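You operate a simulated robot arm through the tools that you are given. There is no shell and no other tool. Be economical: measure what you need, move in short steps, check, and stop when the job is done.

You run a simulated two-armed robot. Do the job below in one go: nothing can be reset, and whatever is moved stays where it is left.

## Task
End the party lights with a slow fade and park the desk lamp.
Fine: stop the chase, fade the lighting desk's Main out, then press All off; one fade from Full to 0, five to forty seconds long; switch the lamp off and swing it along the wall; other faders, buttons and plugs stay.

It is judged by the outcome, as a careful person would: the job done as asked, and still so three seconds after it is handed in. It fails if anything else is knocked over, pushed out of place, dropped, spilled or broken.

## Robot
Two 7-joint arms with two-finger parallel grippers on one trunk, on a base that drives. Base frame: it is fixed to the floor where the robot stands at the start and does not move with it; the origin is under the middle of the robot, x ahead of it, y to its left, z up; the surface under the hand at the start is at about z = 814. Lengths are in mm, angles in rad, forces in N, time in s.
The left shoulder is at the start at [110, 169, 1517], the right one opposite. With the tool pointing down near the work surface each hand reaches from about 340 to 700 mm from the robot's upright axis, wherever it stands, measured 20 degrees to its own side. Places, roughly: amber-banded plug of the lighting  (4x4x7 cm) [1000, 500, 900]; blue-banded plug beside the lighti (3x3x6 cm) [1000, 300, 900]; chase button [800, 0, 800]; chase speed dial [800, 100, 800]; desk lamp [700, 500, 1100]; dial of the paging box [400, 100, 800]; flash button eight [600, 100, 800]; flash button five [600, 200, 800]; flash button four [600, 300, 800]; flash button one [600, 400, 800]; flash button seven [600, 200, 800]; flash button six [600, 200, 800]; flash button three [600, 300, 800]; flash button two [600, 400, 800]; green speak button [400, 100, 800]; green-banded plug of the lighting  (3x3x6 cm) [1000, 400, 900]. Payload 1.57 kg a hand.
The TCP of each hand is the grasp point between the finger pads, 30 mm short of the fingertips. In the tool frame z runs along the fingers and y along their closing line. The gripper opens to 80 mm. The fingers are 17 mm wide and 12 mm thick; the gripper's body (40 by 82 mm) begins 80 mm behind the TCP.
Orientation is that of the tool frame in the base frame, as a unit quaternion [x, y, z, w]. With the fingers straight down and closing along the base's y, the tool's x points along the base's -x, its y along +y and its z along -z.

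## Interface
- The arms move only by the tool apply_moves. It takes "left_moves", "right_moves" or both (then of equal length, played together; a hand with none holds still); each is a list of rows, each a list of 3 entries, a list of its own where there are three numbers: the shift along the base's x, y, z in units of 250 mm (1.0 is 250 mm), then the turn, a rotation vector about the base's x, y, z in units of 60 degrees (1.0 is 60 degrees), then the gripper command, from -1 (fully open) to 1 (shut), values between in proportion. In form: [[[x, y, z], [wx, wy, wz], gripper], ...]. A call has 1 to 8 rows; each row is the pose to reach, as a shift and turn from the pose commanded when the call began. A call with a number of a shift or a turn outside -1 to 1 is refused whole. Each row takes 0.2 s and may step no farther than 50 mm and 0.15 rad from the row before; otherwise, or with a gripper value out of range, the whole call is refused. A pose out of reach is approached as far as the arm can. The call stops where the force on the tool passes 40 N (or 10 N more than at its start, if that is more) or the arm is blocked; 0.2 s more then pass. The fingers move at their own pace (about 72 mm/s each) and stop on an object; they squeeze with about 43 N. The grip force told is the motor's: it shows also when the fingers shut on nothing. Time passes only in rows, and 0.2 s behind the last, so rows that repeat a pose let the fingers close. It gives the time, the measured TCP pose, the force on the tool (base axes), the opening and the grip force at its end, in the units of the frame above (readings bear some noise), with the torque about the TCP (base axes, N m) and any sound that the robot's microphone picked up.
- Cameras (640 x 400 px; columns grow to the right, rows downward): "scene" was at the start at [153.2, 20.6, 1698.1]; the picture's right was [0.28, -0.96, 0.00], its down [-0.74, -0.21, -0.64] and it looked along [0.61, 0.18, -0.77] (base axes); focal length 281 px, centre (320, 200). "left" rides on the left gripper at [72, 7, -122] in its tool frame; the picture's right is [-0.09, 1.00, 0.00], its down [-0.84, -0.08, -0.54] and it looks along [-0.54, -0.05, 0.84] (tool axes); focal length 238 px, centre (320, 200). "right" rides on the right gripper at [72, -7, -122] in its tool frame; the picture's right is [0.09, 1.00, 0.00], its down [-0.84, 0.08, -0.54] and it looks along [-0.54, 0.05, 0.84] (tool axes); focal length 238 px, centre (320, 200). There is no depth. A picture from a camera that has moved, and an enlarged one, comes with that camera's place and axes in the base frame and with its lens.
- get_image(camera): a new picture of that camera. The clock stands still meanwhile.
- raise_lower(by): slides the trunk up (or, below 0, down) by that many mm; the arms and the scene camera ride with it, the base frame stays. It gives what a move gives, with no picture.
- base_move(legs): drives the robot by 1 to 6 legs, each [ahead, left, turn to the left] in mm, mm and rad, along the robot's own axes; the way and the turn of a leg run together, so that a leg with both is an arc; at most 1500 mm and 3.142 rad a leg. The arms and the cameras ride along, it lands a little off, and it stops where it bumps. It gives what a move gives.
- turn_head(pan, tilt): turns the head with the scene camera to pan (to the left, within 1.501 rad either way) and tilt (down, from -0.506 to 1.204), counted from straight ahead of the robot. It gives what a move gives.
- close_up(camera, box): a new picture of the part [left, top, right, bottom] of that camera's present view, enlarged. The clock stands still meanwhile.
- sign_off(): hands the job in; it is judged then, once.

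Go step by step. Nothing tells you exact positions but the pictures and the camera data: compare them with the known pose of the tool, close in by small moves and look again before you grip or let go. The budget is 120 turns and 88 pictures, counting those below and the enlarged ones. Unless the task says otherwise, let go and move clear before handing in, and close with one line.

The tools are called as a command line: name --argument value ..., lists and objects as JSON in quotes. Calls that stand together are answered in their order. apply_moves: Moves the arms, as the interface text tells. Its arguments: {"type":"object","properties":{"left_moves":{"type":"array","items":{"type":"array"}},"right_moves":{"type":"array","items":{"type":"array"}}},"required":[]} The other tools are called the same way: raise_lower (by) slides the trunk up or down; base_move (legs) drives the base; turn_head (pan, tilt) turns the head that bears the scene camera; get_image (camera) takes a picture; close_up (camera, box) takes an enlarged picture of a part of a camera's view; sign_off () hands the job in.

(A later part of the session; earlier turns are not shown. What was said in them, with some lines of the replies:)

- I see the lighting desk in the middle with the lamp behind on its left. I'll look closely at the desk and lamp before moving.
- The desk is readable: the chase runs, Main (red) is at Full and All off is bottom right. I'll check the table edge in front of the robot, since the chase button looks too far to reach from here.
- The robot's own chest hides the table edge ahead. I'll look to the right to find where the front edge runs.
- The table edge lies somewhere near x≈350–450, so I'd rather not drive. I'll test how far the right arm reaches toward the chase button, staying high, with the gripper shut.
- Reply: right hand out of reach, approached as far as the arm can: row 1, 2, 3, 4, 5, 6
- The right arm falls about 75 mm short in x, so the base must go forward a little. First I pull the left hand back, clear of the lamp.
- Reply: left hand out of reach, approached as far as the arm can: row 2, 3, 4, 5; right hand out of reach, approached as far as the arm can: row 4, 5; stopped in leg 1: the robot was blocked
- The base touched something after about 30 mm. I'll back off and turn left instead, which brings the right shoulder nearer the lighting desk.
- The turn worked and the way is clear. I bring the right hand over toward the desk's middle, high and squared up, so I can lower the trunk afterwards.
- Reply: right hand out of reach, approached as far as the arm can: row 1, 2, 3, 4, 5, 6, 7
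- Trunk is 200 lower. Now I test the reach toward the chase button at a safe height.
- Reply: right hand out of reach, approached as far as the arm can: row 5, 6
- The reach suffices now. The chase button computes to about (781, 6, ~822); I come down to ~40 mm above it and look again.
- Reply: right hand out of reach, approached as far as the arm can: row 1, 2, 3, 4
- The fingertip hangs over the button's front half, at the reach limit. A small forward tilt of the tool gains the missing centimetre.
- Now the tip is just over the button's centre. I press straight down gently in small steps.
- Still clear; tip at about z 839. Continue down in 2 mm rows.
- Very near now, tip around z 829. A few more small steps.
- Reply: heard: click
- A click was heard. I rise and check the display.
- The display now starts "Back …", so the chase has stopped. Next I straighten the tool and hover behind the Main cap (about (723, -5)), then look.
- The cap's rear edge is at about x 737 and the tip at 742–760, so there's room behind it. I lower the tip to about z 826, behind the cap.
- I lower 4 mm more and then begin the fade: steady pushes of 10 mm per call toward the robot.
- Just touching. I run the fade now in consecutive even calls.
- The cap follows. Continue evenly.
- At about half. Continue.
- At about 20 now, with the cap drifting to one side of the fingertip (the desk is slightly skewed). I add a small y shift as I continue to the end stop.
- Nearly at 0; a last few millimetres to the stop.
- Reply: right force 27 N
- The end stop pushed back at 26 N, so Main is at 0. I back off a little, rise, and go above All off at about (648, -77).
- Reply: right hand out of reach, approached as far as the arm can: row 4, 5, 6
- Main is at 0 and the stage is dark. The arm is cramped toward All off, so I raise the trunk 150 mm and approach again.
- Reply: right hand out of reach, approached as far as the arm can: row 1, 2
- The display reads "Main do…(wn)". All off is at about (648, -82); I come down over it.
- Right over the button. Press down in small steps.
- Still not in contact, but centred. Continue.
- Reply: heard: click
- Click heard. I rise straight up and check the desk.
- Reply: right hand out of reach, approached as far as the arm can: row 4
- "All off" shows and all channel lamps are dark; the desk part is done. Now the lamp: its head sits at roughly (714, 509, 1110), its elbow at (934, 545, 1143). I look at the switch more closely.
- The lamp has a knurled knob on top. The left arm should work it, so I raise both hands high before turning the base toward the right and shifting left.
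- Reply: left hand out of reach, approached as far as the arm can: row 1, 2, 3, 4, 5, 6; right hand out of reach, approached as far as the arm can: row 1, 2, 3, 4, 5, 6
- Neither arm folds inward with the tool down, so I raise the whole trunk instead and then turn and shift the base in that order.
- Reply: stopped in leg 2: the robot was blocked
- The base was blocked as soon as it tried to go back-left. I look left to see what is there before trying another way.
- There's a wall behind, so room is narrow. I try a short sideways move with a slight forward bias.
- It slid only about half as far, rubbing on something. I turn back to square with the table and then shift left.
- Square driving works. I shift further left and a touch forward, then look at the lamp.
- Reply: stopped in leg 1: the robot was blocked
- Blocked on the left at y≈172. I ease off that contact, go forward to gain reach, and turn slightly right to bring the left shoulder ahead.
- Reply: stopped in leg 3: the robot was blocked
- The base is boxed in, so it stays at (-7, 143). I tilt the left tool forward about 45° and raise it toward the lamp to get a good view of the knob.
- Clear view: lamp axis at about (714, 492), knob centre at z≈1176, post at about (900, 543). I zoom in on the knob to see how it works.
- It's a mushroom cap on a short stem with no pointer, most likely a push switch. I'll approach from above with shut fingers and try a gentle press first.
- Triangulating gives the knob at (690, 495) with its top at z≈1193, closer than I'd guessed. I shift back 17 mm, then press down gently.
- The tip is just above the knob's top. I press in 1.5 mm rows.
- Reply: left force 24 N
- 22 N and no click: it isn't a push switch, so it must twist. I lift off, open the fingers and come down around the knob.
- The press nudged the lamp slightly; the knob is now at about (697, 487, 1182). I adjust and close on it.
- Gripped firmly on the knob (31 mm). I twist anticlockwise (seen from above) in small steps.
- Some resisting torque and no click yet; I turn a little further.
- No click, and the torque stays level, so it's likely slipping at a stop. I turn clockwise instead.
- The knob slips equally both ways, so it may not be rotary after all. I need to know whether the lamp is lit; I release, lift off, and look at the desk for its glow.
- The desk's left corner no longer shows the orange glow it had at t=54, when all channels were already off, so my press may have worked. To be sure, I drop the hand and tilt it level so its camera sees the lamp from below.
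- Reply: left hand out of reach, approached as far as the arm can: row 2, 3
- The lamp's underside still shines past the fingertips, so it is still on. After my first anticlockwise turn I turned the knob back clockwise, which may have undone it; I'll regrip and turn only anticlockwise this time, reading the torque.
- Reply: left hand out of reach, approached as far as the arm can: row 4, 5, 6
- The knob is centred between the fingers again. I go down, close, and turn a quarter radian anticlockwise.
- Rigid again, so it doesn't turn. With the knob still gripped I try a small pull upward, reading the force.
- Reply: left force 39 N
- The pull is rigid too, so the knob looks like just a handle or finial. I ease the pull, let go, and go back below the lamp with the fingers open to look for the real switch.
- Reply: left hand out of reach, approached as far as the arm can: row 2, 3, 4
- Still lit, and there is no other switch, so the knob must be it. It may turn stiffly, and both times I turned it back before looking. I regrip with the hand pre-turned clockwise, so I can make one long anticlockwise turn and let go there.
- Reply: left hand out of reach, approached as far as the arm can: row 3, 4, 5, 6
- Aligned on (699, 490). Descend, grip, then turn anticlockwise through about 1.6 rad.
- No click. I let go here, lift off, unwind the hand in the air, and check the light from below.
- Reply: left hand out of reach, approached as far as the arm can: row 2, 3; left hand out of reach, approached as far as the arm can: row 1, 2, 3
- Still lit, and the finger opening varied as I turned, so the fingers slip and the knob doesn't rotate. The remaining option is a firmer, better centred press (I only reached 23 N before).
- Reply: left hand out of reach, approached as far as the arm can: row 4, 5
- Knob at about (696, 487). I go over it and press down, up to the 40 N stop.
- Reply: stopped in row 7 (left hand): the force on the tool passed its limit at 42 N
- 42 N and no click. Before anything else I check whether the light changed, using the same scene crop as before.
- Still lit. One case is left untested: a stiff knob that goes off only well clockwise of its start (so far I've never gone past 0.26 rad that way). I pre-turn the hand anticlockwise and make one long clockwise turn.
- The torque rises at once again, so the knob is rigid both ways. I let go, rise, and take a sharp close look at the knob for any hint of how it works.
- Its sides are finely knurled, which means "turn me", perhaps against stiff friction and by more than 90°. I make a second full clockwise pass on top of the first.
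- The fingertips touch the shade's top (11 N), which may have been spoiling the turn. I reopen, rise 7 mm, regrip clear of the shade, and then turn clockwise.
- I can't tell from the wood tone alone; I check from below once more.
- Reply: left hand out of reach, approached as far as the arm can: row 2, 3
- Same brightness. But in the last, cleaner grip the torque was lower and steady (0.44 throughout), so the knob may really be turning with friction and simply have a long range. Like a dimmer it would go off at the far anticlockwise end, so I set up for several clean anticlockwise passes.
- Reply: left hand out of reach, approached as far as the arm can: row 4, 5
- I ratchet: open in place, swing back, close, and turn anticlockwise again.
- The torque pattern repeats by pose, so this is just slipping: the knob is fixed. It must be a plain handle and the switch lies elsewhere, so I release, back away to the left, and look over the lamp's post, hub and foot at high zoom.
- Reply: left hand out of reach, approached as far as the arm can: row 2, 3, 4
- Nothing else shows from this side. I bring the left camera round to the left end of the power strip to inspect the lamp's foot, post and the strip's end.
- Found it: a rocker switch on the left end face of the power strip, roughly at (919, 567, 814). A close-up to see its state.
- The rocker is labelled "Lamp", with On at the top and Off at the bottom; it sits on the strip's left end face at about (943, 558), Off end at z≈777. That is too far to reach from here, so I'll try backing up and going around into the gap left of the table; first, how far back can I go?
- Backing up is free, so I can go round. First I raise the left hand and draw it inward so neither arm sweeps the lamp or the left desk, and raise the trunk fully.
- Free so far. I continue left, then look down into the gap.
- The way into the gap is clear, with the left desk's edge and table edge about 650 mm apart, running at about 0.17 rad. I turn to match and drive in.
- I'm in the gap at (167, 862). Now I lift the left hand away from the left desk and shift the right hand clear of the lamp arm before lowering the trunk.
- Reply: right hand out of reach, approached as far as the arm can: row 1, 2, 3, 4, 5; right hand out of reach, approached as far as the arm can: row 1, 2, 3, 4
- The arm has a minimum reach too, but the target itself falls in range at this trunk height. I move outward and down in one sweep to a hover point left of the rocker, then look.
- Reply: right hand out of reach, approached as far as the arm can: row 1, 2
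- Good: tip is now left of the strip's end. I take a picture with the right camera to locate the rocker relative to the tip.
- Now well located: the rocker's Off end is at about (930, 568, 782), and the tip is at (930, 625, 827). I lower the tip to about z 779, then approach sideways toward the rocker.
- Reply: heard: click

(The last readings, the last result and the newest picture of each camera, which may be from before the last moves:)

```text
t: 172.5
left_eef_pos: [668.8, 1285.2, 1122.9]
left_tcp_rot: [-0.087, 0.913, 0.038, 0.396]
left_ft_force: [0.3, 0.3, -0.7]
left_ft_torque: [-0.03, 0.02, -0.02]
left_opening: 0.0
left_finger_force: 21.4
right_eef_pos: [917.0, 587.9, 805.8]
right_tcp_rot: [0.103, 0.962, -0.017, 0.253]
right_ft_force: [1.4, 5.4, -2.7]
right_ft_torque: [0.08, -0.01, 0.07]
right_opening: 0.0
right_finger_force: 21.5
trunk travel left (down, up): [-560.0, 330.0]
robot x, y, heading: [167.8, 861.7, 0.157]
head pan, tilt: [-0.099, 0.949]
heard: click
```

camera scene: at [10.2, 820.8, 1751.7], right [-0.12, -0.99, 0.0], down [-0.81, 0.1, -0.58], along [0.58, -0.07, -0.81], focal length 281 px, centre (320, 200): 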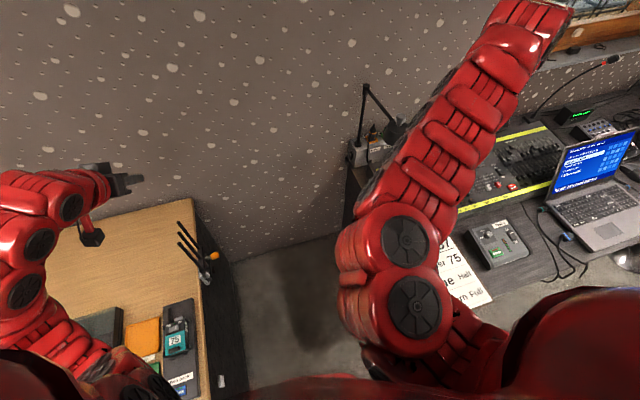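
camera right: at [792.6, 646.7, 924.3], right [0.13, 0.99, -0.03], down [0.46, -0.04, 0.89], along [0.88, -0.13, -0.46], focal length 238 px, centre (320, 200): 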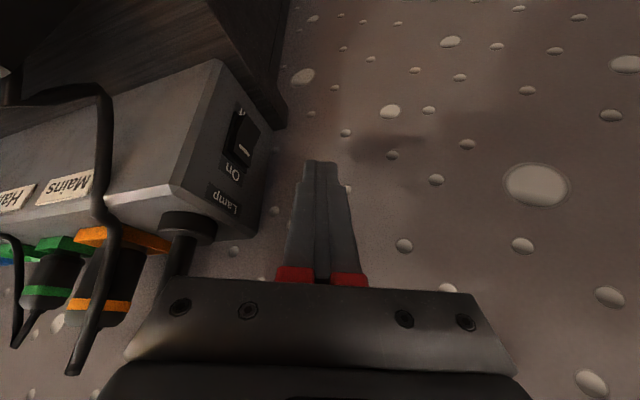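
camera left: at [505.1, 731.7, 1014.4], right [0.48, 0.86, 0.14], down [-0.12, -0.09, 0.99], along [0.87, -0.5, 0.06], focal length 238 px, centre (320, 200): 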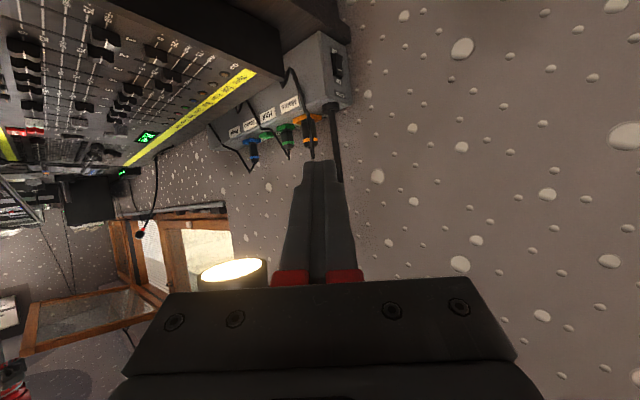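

Click: the rocker flipped to Off. I withdraw the finger, raise the trunk, and set the right hand up to swing the lamp from its desk side toward the left along the wall.

apply_moves --right_moves '[[[0, 0.08, 0], [0, 0, 0], 1], [[0, 0.18, 0], [0, 0, 0], 1], [[-0.02, 0.28, 0.02], [0, 0, 0], 1]]'

raise_lower --by 330

apply_moves --right_moves '[[[-0.04, 0, 0.1], [0.02, 0.1, 0], 1], [[-0.1, 0, 0.2], [0.03, 0.2, 0], 1], [[-0.16, 0, 0.3], [0.05, 0.3, 0], 1], [[-0.22, -0.04, 0.4], [0.07, 0.4, 0], 1], [[-0.26, -0.08, 0.46], [0.09, 0.48, 0], 1], [[-0.26, -0.08, 0.46], [0.09, 0.48, 0], 1]]'

```text
t: 173.3
left_eef_pos: [668.0, 1285.2, 1123.6]
left_tcp_rot: [-0.086, 0.913, 0.038, 0.396]
left_ft_force: [0.2, -0.1, 0.4]
left_ft_torque: [-0.05, 0.01, -0.04]
left_opening: 0.0
left_finger_force: 21.3
right_eef_pos: [910.5, 656.2, 810.5]
right_tcp_rot: [0.103, 0.961, -0.017, 0.256]
right_ft_force: [-0.6, 0.1, 0.6]
right_ft_torque: [-0.01, -0.01, -0.03]
right_opening: 0.0
right_finger_force: 20.7
trunk travel left (down, up): [-560.0, 330.0]
robot x, y, heading: [171.2, 860.4, 0.154]
head pan, tilt: [-0.099, 0.949]
```

```text
t: 176.5
left_eef_pos: [668.8, 1284.4, 1452.4]
left_tcp_rot: [-0.087, 0.913, 0.039, 0.396]
left_ft_force: [-0.7, 0.3, 0.3]
left_ft_torque: [0.02, 0.03, 0.01]
left_opening: 0.0
left_finger_force: 20.5
right_eef_pos: [912.4, 656.1, 1141.0]
right_tcp_rot: [0.103, 0.961, -0.017, 0.254]
right_ft_force: [1.0, 0.2, 0.6]
right_ft_torque: [-0.01, 0.02, -0.03]
right_opening: 0.1
right_finger_force: 20.7
trunk travel left (down, up): [-890.0, 0.0]
robot x, y, heading: [170.2, 859.8, 0.158]
head pan, tilt: [-0.099, 0.949]
```

```text
t: 177.9
left_eef_pos: [667.4, 1285.5, 1453.4]
left_tcp_rot: [-0.087, 0.913, 0.038, 0.396]
left_ft_force: [-0.1, 0.5, 0.3]
left_ft_torque: [0.01, 0.05, 0.0]
left_opening: 0.3
left_finger_force: 21.2
right_eef_pos: [845.0, 633.9, 1256.5]
right_tcp_rot: [0.107, 0.994, 0.003, 0.002]
right_ft_force: [0.8, 0.4, 0.0]
right_ft_torque: [0.02, 0.01, 0.0]
right_opening: 0.2
right_finger_force: 20.8
trunk travel left (down, up): [-890.0, 0.0]
robot x, y, heading: [167.5, 864.0, 0.161]
head pan, tilt: [-0.099, 0.949]
```

Hand is above and clear. I cross over the lamp arm to its right side and lower the finger beside it.

apply_moves --right_moves '[[[-0.04, -0.17, 0], [0, 0, 0], 1], [[-0.08, -0.34, 0], [0, 0, 0], 1], [[-0.12, -0.51, 0], [0, 0, 0], 1], [[-0.14, -0.67, 0], [0, 0, 0], 1], [[-0.14, -0.67, 0], [0, 0, 0], 1]]'

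apply_moves --right_moves '[[[0, 0, -0.12], [0, 0, 0], 1], [[0, 0, -0.24], [0, 0, 0], 1], [[0, 0, -0.36], [0, 0, 0], 1], [[0, 0, -0.48], [0, 0, 0], 1], [[0, 0, -0.48], [0, 0, 0], 1]]'

get_image --camera "right"

```text
t: 179.1
left_eef_pos: [667.4, 1285.8, 1452.4]
left_tcp_rot: [-0.087, 0.913, 0.037, 0.397]
left_ft_force: [-0.4, 0.1, -0.8]
left_ft_torque: [0.02, 0.01, 0.02]
left_opening: 0.0
left_finger_force: 21.4
right_eef_pos: [811.5, 467.9, 1256.4]
right_tcp_rot: [0.108, 0.994, 0.002, 0.003]
right_ft_force: [-0.6, 0.5, -0.1]
right_ft_torque: [0.0, -0.04, 0.01]
right_opening: 0.2
right_finger_force: 20.9
trunk travel left (down, up): [-890.0, 0.0]
robot x, y, heading: [166.7, 862.1, 0.158]
head pan, tilt: [-0.099, 0.949]
```

```text
t: 180.3
left_eef_pos: [669.7, 1284.9, 1454.4]
left_tcp_rot: [-0.086, 0.913, 0.038, 0.396]
left_ft_force: [0.4, 0.4, 0.0]
left_ft_torque: [0.03, -0.01, 0.02]
left_opening: 0.1
left_finger_force: 21.0
right_eef_pos: [812.1, 470.1, 1137.0]
right_tcp_rot: [0.108, 0.994, 0.002, 0.003]
right_ft_force: [0.2, -0.3, -0.1]
right_ft_torque: [-0.01, -0.04, -0.01]
right_opening: 0.0
right_finger_force: 21.6
trunk travel left (down, up): [-890.0, 0.0]
robot x, y, heading: [169.5, 864.2, 0.16]
head pan, tilt: [-0.099, 0.949]
```

```text
1 pictures are left
camera right: at [739.8, 478.0, 1258.5], right [0.12, 0.99, 0.01], down [0.83, -0.11, 0.55], along [0.54, -0.06, -0.84], focal length 238 px, centre (320, 200)
```

right: 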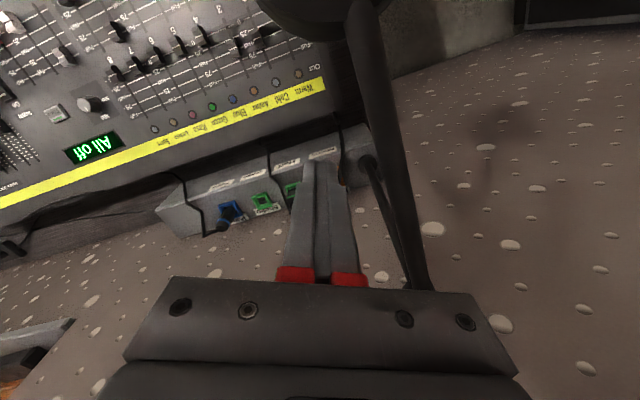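

The finger is beside the lamp arm, with the hub at about (919, 539). I push it around its arc toward the wall on the left, slowly.

apply_moves --right_moves '[[[-0.024, 0.05, 0], [0, 0, 0], 1], [[-0.048, 0.104, 0], [0, 0, 0], 1], [[-0.06, 0.15, 0], [0, 0, 0], 1], [[-0.066, 0.2, 0], [0, 0, 0], 1], [[-0.07, 0.25, 0], [0, 0, 0], 1], [[-0.072, 0.296, 0], [0, 0, 0], 1], [[-0.066, 0.35, 0], [0, 0, 0], 1], [[-0.056, 0.408, 0], [0, 0, 0], 1]]'

apply_moves --right_moves '[[[0.018, 0.05, 0], [0, 0, 0], 1], [[0.036, 0.1, 0], [0, 0, 0], 1], [[0.064, 0.146, 0], [0, 0, 0], 1], [[0.1, 0.192, 0], [0, 0, 0], 1], [[0.136, 0.23, 0], [0, 0, 0], 1], [[0.176, 0.268, 0], [0, 0, 0], 1], [[0.212, 0.29, 0], [0, 0, 0], 1]]'

```text
t: 182.1
left_eef_pos: [669.1, 1287.8, 1452.8]
left_tcp_rot: [-0.087, 0.913, 0.037, 0.397]
left_ft_force: [-0.2, 0.0, -0.7]
left_ft_torque: [-0.01, 0.01, 0.0]
left_opening: 0.0
left_finger_force: 21.5
right_eef_pos: [815.1, 575.2, 1134.4]
right_tcp_rot: [0.107, 0.994, 0.002, 0.002]
right_ft_force: [-0.2, 0.0, 0.2]
right_ft_torque: [-0.03, 0.04, 0.01]
right_opening: 0.1
right_finger_force: 21.2
right hand out of reach, approached as far as the arm can: row 5, 6, 7, 8
trunk travel left (down, up): [-890.0, 0.0]
robot x, y, heading: [170.6, 861.3, 0.16]
head pan, tilt: [-0.099, 0.949]
```

```text
t: 183.7
left_eef_pos: [669.7, 1284.6, 1452.7]
left_tcp_rot: [-0.087, 0.913, 0.038, 0.396]
left_ft_force: [0.2, -0.3, -0.5]
left_ft_torque: [0.01, 0.04, 0.0]
left_opening: 0.2
left_finger_force: 21.7
right_eef_pos: [864.9, 647.1, 1131.5]
right_tcp_rot: [0.108, 0.994, 0.002, 0.002]
right_ft_force: [-1.7, 0.1, 0.5]
right_ft_torque: [-0.02, 0.0, 0.0]
right_opening: 0.0
right_finger_force: 21.5
trunk travel left (down, up): [-890.0, 0.0]
robot x, y, heading: [168.1, 862.3, 0.162]
head pan, tilt: [-0.099, 0.949]
```

The arm follows lightly, now at about 109° by my geometry. A last short push brings it parallel to the wall (about 99°).

apply_moves --right_moves '[[[0.018, 0.012, 0], [0, 0, 0], 1], [[0.036, 0.024, 0], [0, 0, 0], 1], [[0.054, 0.036, 0], [0, 0, 0], 1], [[0.072, 0.046, 0], [0, 0, 0], 1], [[0.072, 0.046, 0], [0, 0, 0], 1]]'

```text
t: 184.9
left_eef_pos: [667.2, 1284.6, 1453.2]
left_tcp_rot: [-0.087, 0.913, 0.038, 0.397]
left_ft_force: [-0.4, -0.1, 0.0]
left_ft_torque: [0.03, -0.02, 0.05]
left_opening: 0.0
left_finger_force: 21.5
right_eef_pos: [883.5, 657.6, 1131.8]
right_tcp_rot: [0.108, 0.994, 0.003, 0.002]
right_ft_force: [-4.5, 0.3, -2.2]
right_ft_torque: [-0.04, -0.02, 0.02]
right_opening: 0.0
right_finger_force: 21.5
trunk travel left (down, up): [-890.0, 0.0]
robot x, y, heading: [171.3, 864.6, 0.158]
head pan, tilt: [-0.099, 0.949]
```

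Done pushing (4.5 N). I withdraw the finger away from the lamp, rise, move aside, and take the last picture to check everything.

apply_moves --right_moves '[[[-0.08, -0.02, 0], [0, 0, 0], 1], [[-0.14, -0.04, 0.06], [0, 0, 0], 1], [[-0.14, -0.04, 0.22], [0, 0, 0], 1], [[-0.14, -0.04, 0.38], [0, 0, 0], 1], [[-0.14, -0.04, 0.5], [0, 0, 0], 1]]'

apply_moves --right_moves '[[[-0.04, -0.17, 0], [0, 0, 0], 1], [[-0.08, -0.34, 0], [0, 0, 0], 1], [[-0.12, -0.51, 0], [0, 0, 0], 1], [[-0.14, -0.67, 0], [0, 0, 0], 1], [[-0.14, -0.67, 0], [0, 0, 0], 1]]'

turn_head --pan -0.5 --tilt 0.75

close_up --camera "scene" --box '[160, 80, 480, 320]'

```text
t: 186.1
left_eef_pos: [667.4, 1284.6, 1453.9]
left_tcp_rot: [-0.087, 0.912, 0.039, 0.398]
left_ft_force: [0.3, -0.2, 0.4]
left_ft_torque: [0.02, 0.0, 0.02]
left_opening: 0.2
left_finger_force: 21.2
right_eef_pos: [848.3, 649.9, 1257.3]
right_tcp_rot: [0.108, 0.994, 0.003, 0.003]
right_ft_force: [0.8, 0.0, -0.1]
right_ft_torque: [0.0, -0.02, -0.02]
right_opening: 0.1
right_finger_force: 20.8
trunk travel left (down, up): [-890.0, 0.0]
robot x, y, heading: [171.4, 860.1, 0.16]
head pan, tilt: [-0.099, 0.949]
```

```text
t: 187.3
left_eef_pos: [667.8, 1286.5, 1454.7]
left_tcp_rot: [-0.087, 0.913, 0.038, 0.396]
left_ft_force: [0.2, 1.1, -0.4]
left_ft_torque: [0.03, 0.0, 0.0]
left_opening: 0.0
left_finger_force: 21.3
right_eef_pos: [812.5, 481.1, 1257.0]
right_tcp_rot: [0.108, 0.994, 0.003, 0.002]
right_ft_force: [0.5, 0.5, -0.7]
right_ft_torque: [-0.04, -0.02, 0.0]
right_opening: 0.3
right_finger_force: 20.9
trunk travel left (down, up): [-890.0, 0.0]
robot x, y, heading: [169.8, 859.2, 0.155]
head pan, tilt: [-0.099, 0.949]
```

```text
t: 188.2
left_eef_pos: [668.3, 1285.1, 1454.3]
left_tcp_rot: [-0.087, 0.913, 0.038, 0.396]
left_ft_force: [0.7, -0.7, 0.9]
left_ft_torque: [-0.01, 0.01, 0.04]
left_opening: 0.1
left_finger_force: 21.6
right_eef_pos: [812.5, 480.3, 1256.9]
right_tcp_rot: [0.109, 0.994, 0.002, 0.001]
right_ft_force: [-0.2, -0.5, 0.9]
right_ft_torque: [-0.03, -0.01, 0.02]
right_opening: 0.0
right_finger_force: 21.0
trunk travel left (down, up): [-890.0, 0.0]
robot x, y, heading: [171.3, 864.8, 0.156]
head pan, tilt: [-0.499, 0.75]
```

```text
1.67 times, centred on (320, 200) of scene
camera zoom: at [326.4, 844.0, 1767.2], right [-0.34, -0.94, 0.0], down [-0.64, 0.23, -0.73], along [0.69, -0.25, -0.68], focal length 469 px, centre (320, 200)
```

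zoom: 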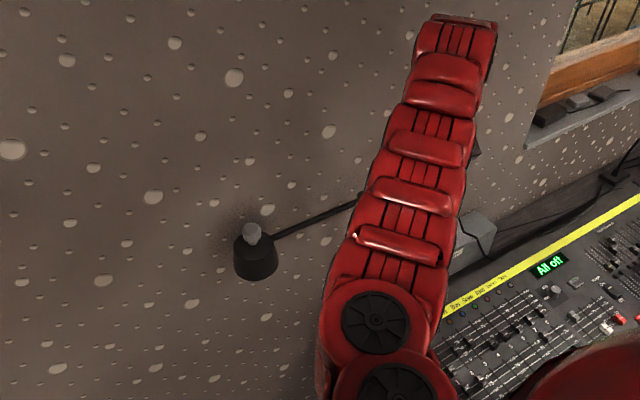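

The lamp now lies along the wall to the left, its head at about (879, 767), with the desk still reading "All off". Both hands are clear, so I hand in.

sign_off

```text
The job is handed in.
```

The chase is stopped, Main was faded from Full to 0 in one go over about 12 seconds, All off is pressed (the desk reads "All off"), and the lamp is swung along the wall. I flipped the lamp's rocker on the power strip and heard it click, but I took no picture of the bulb dark.
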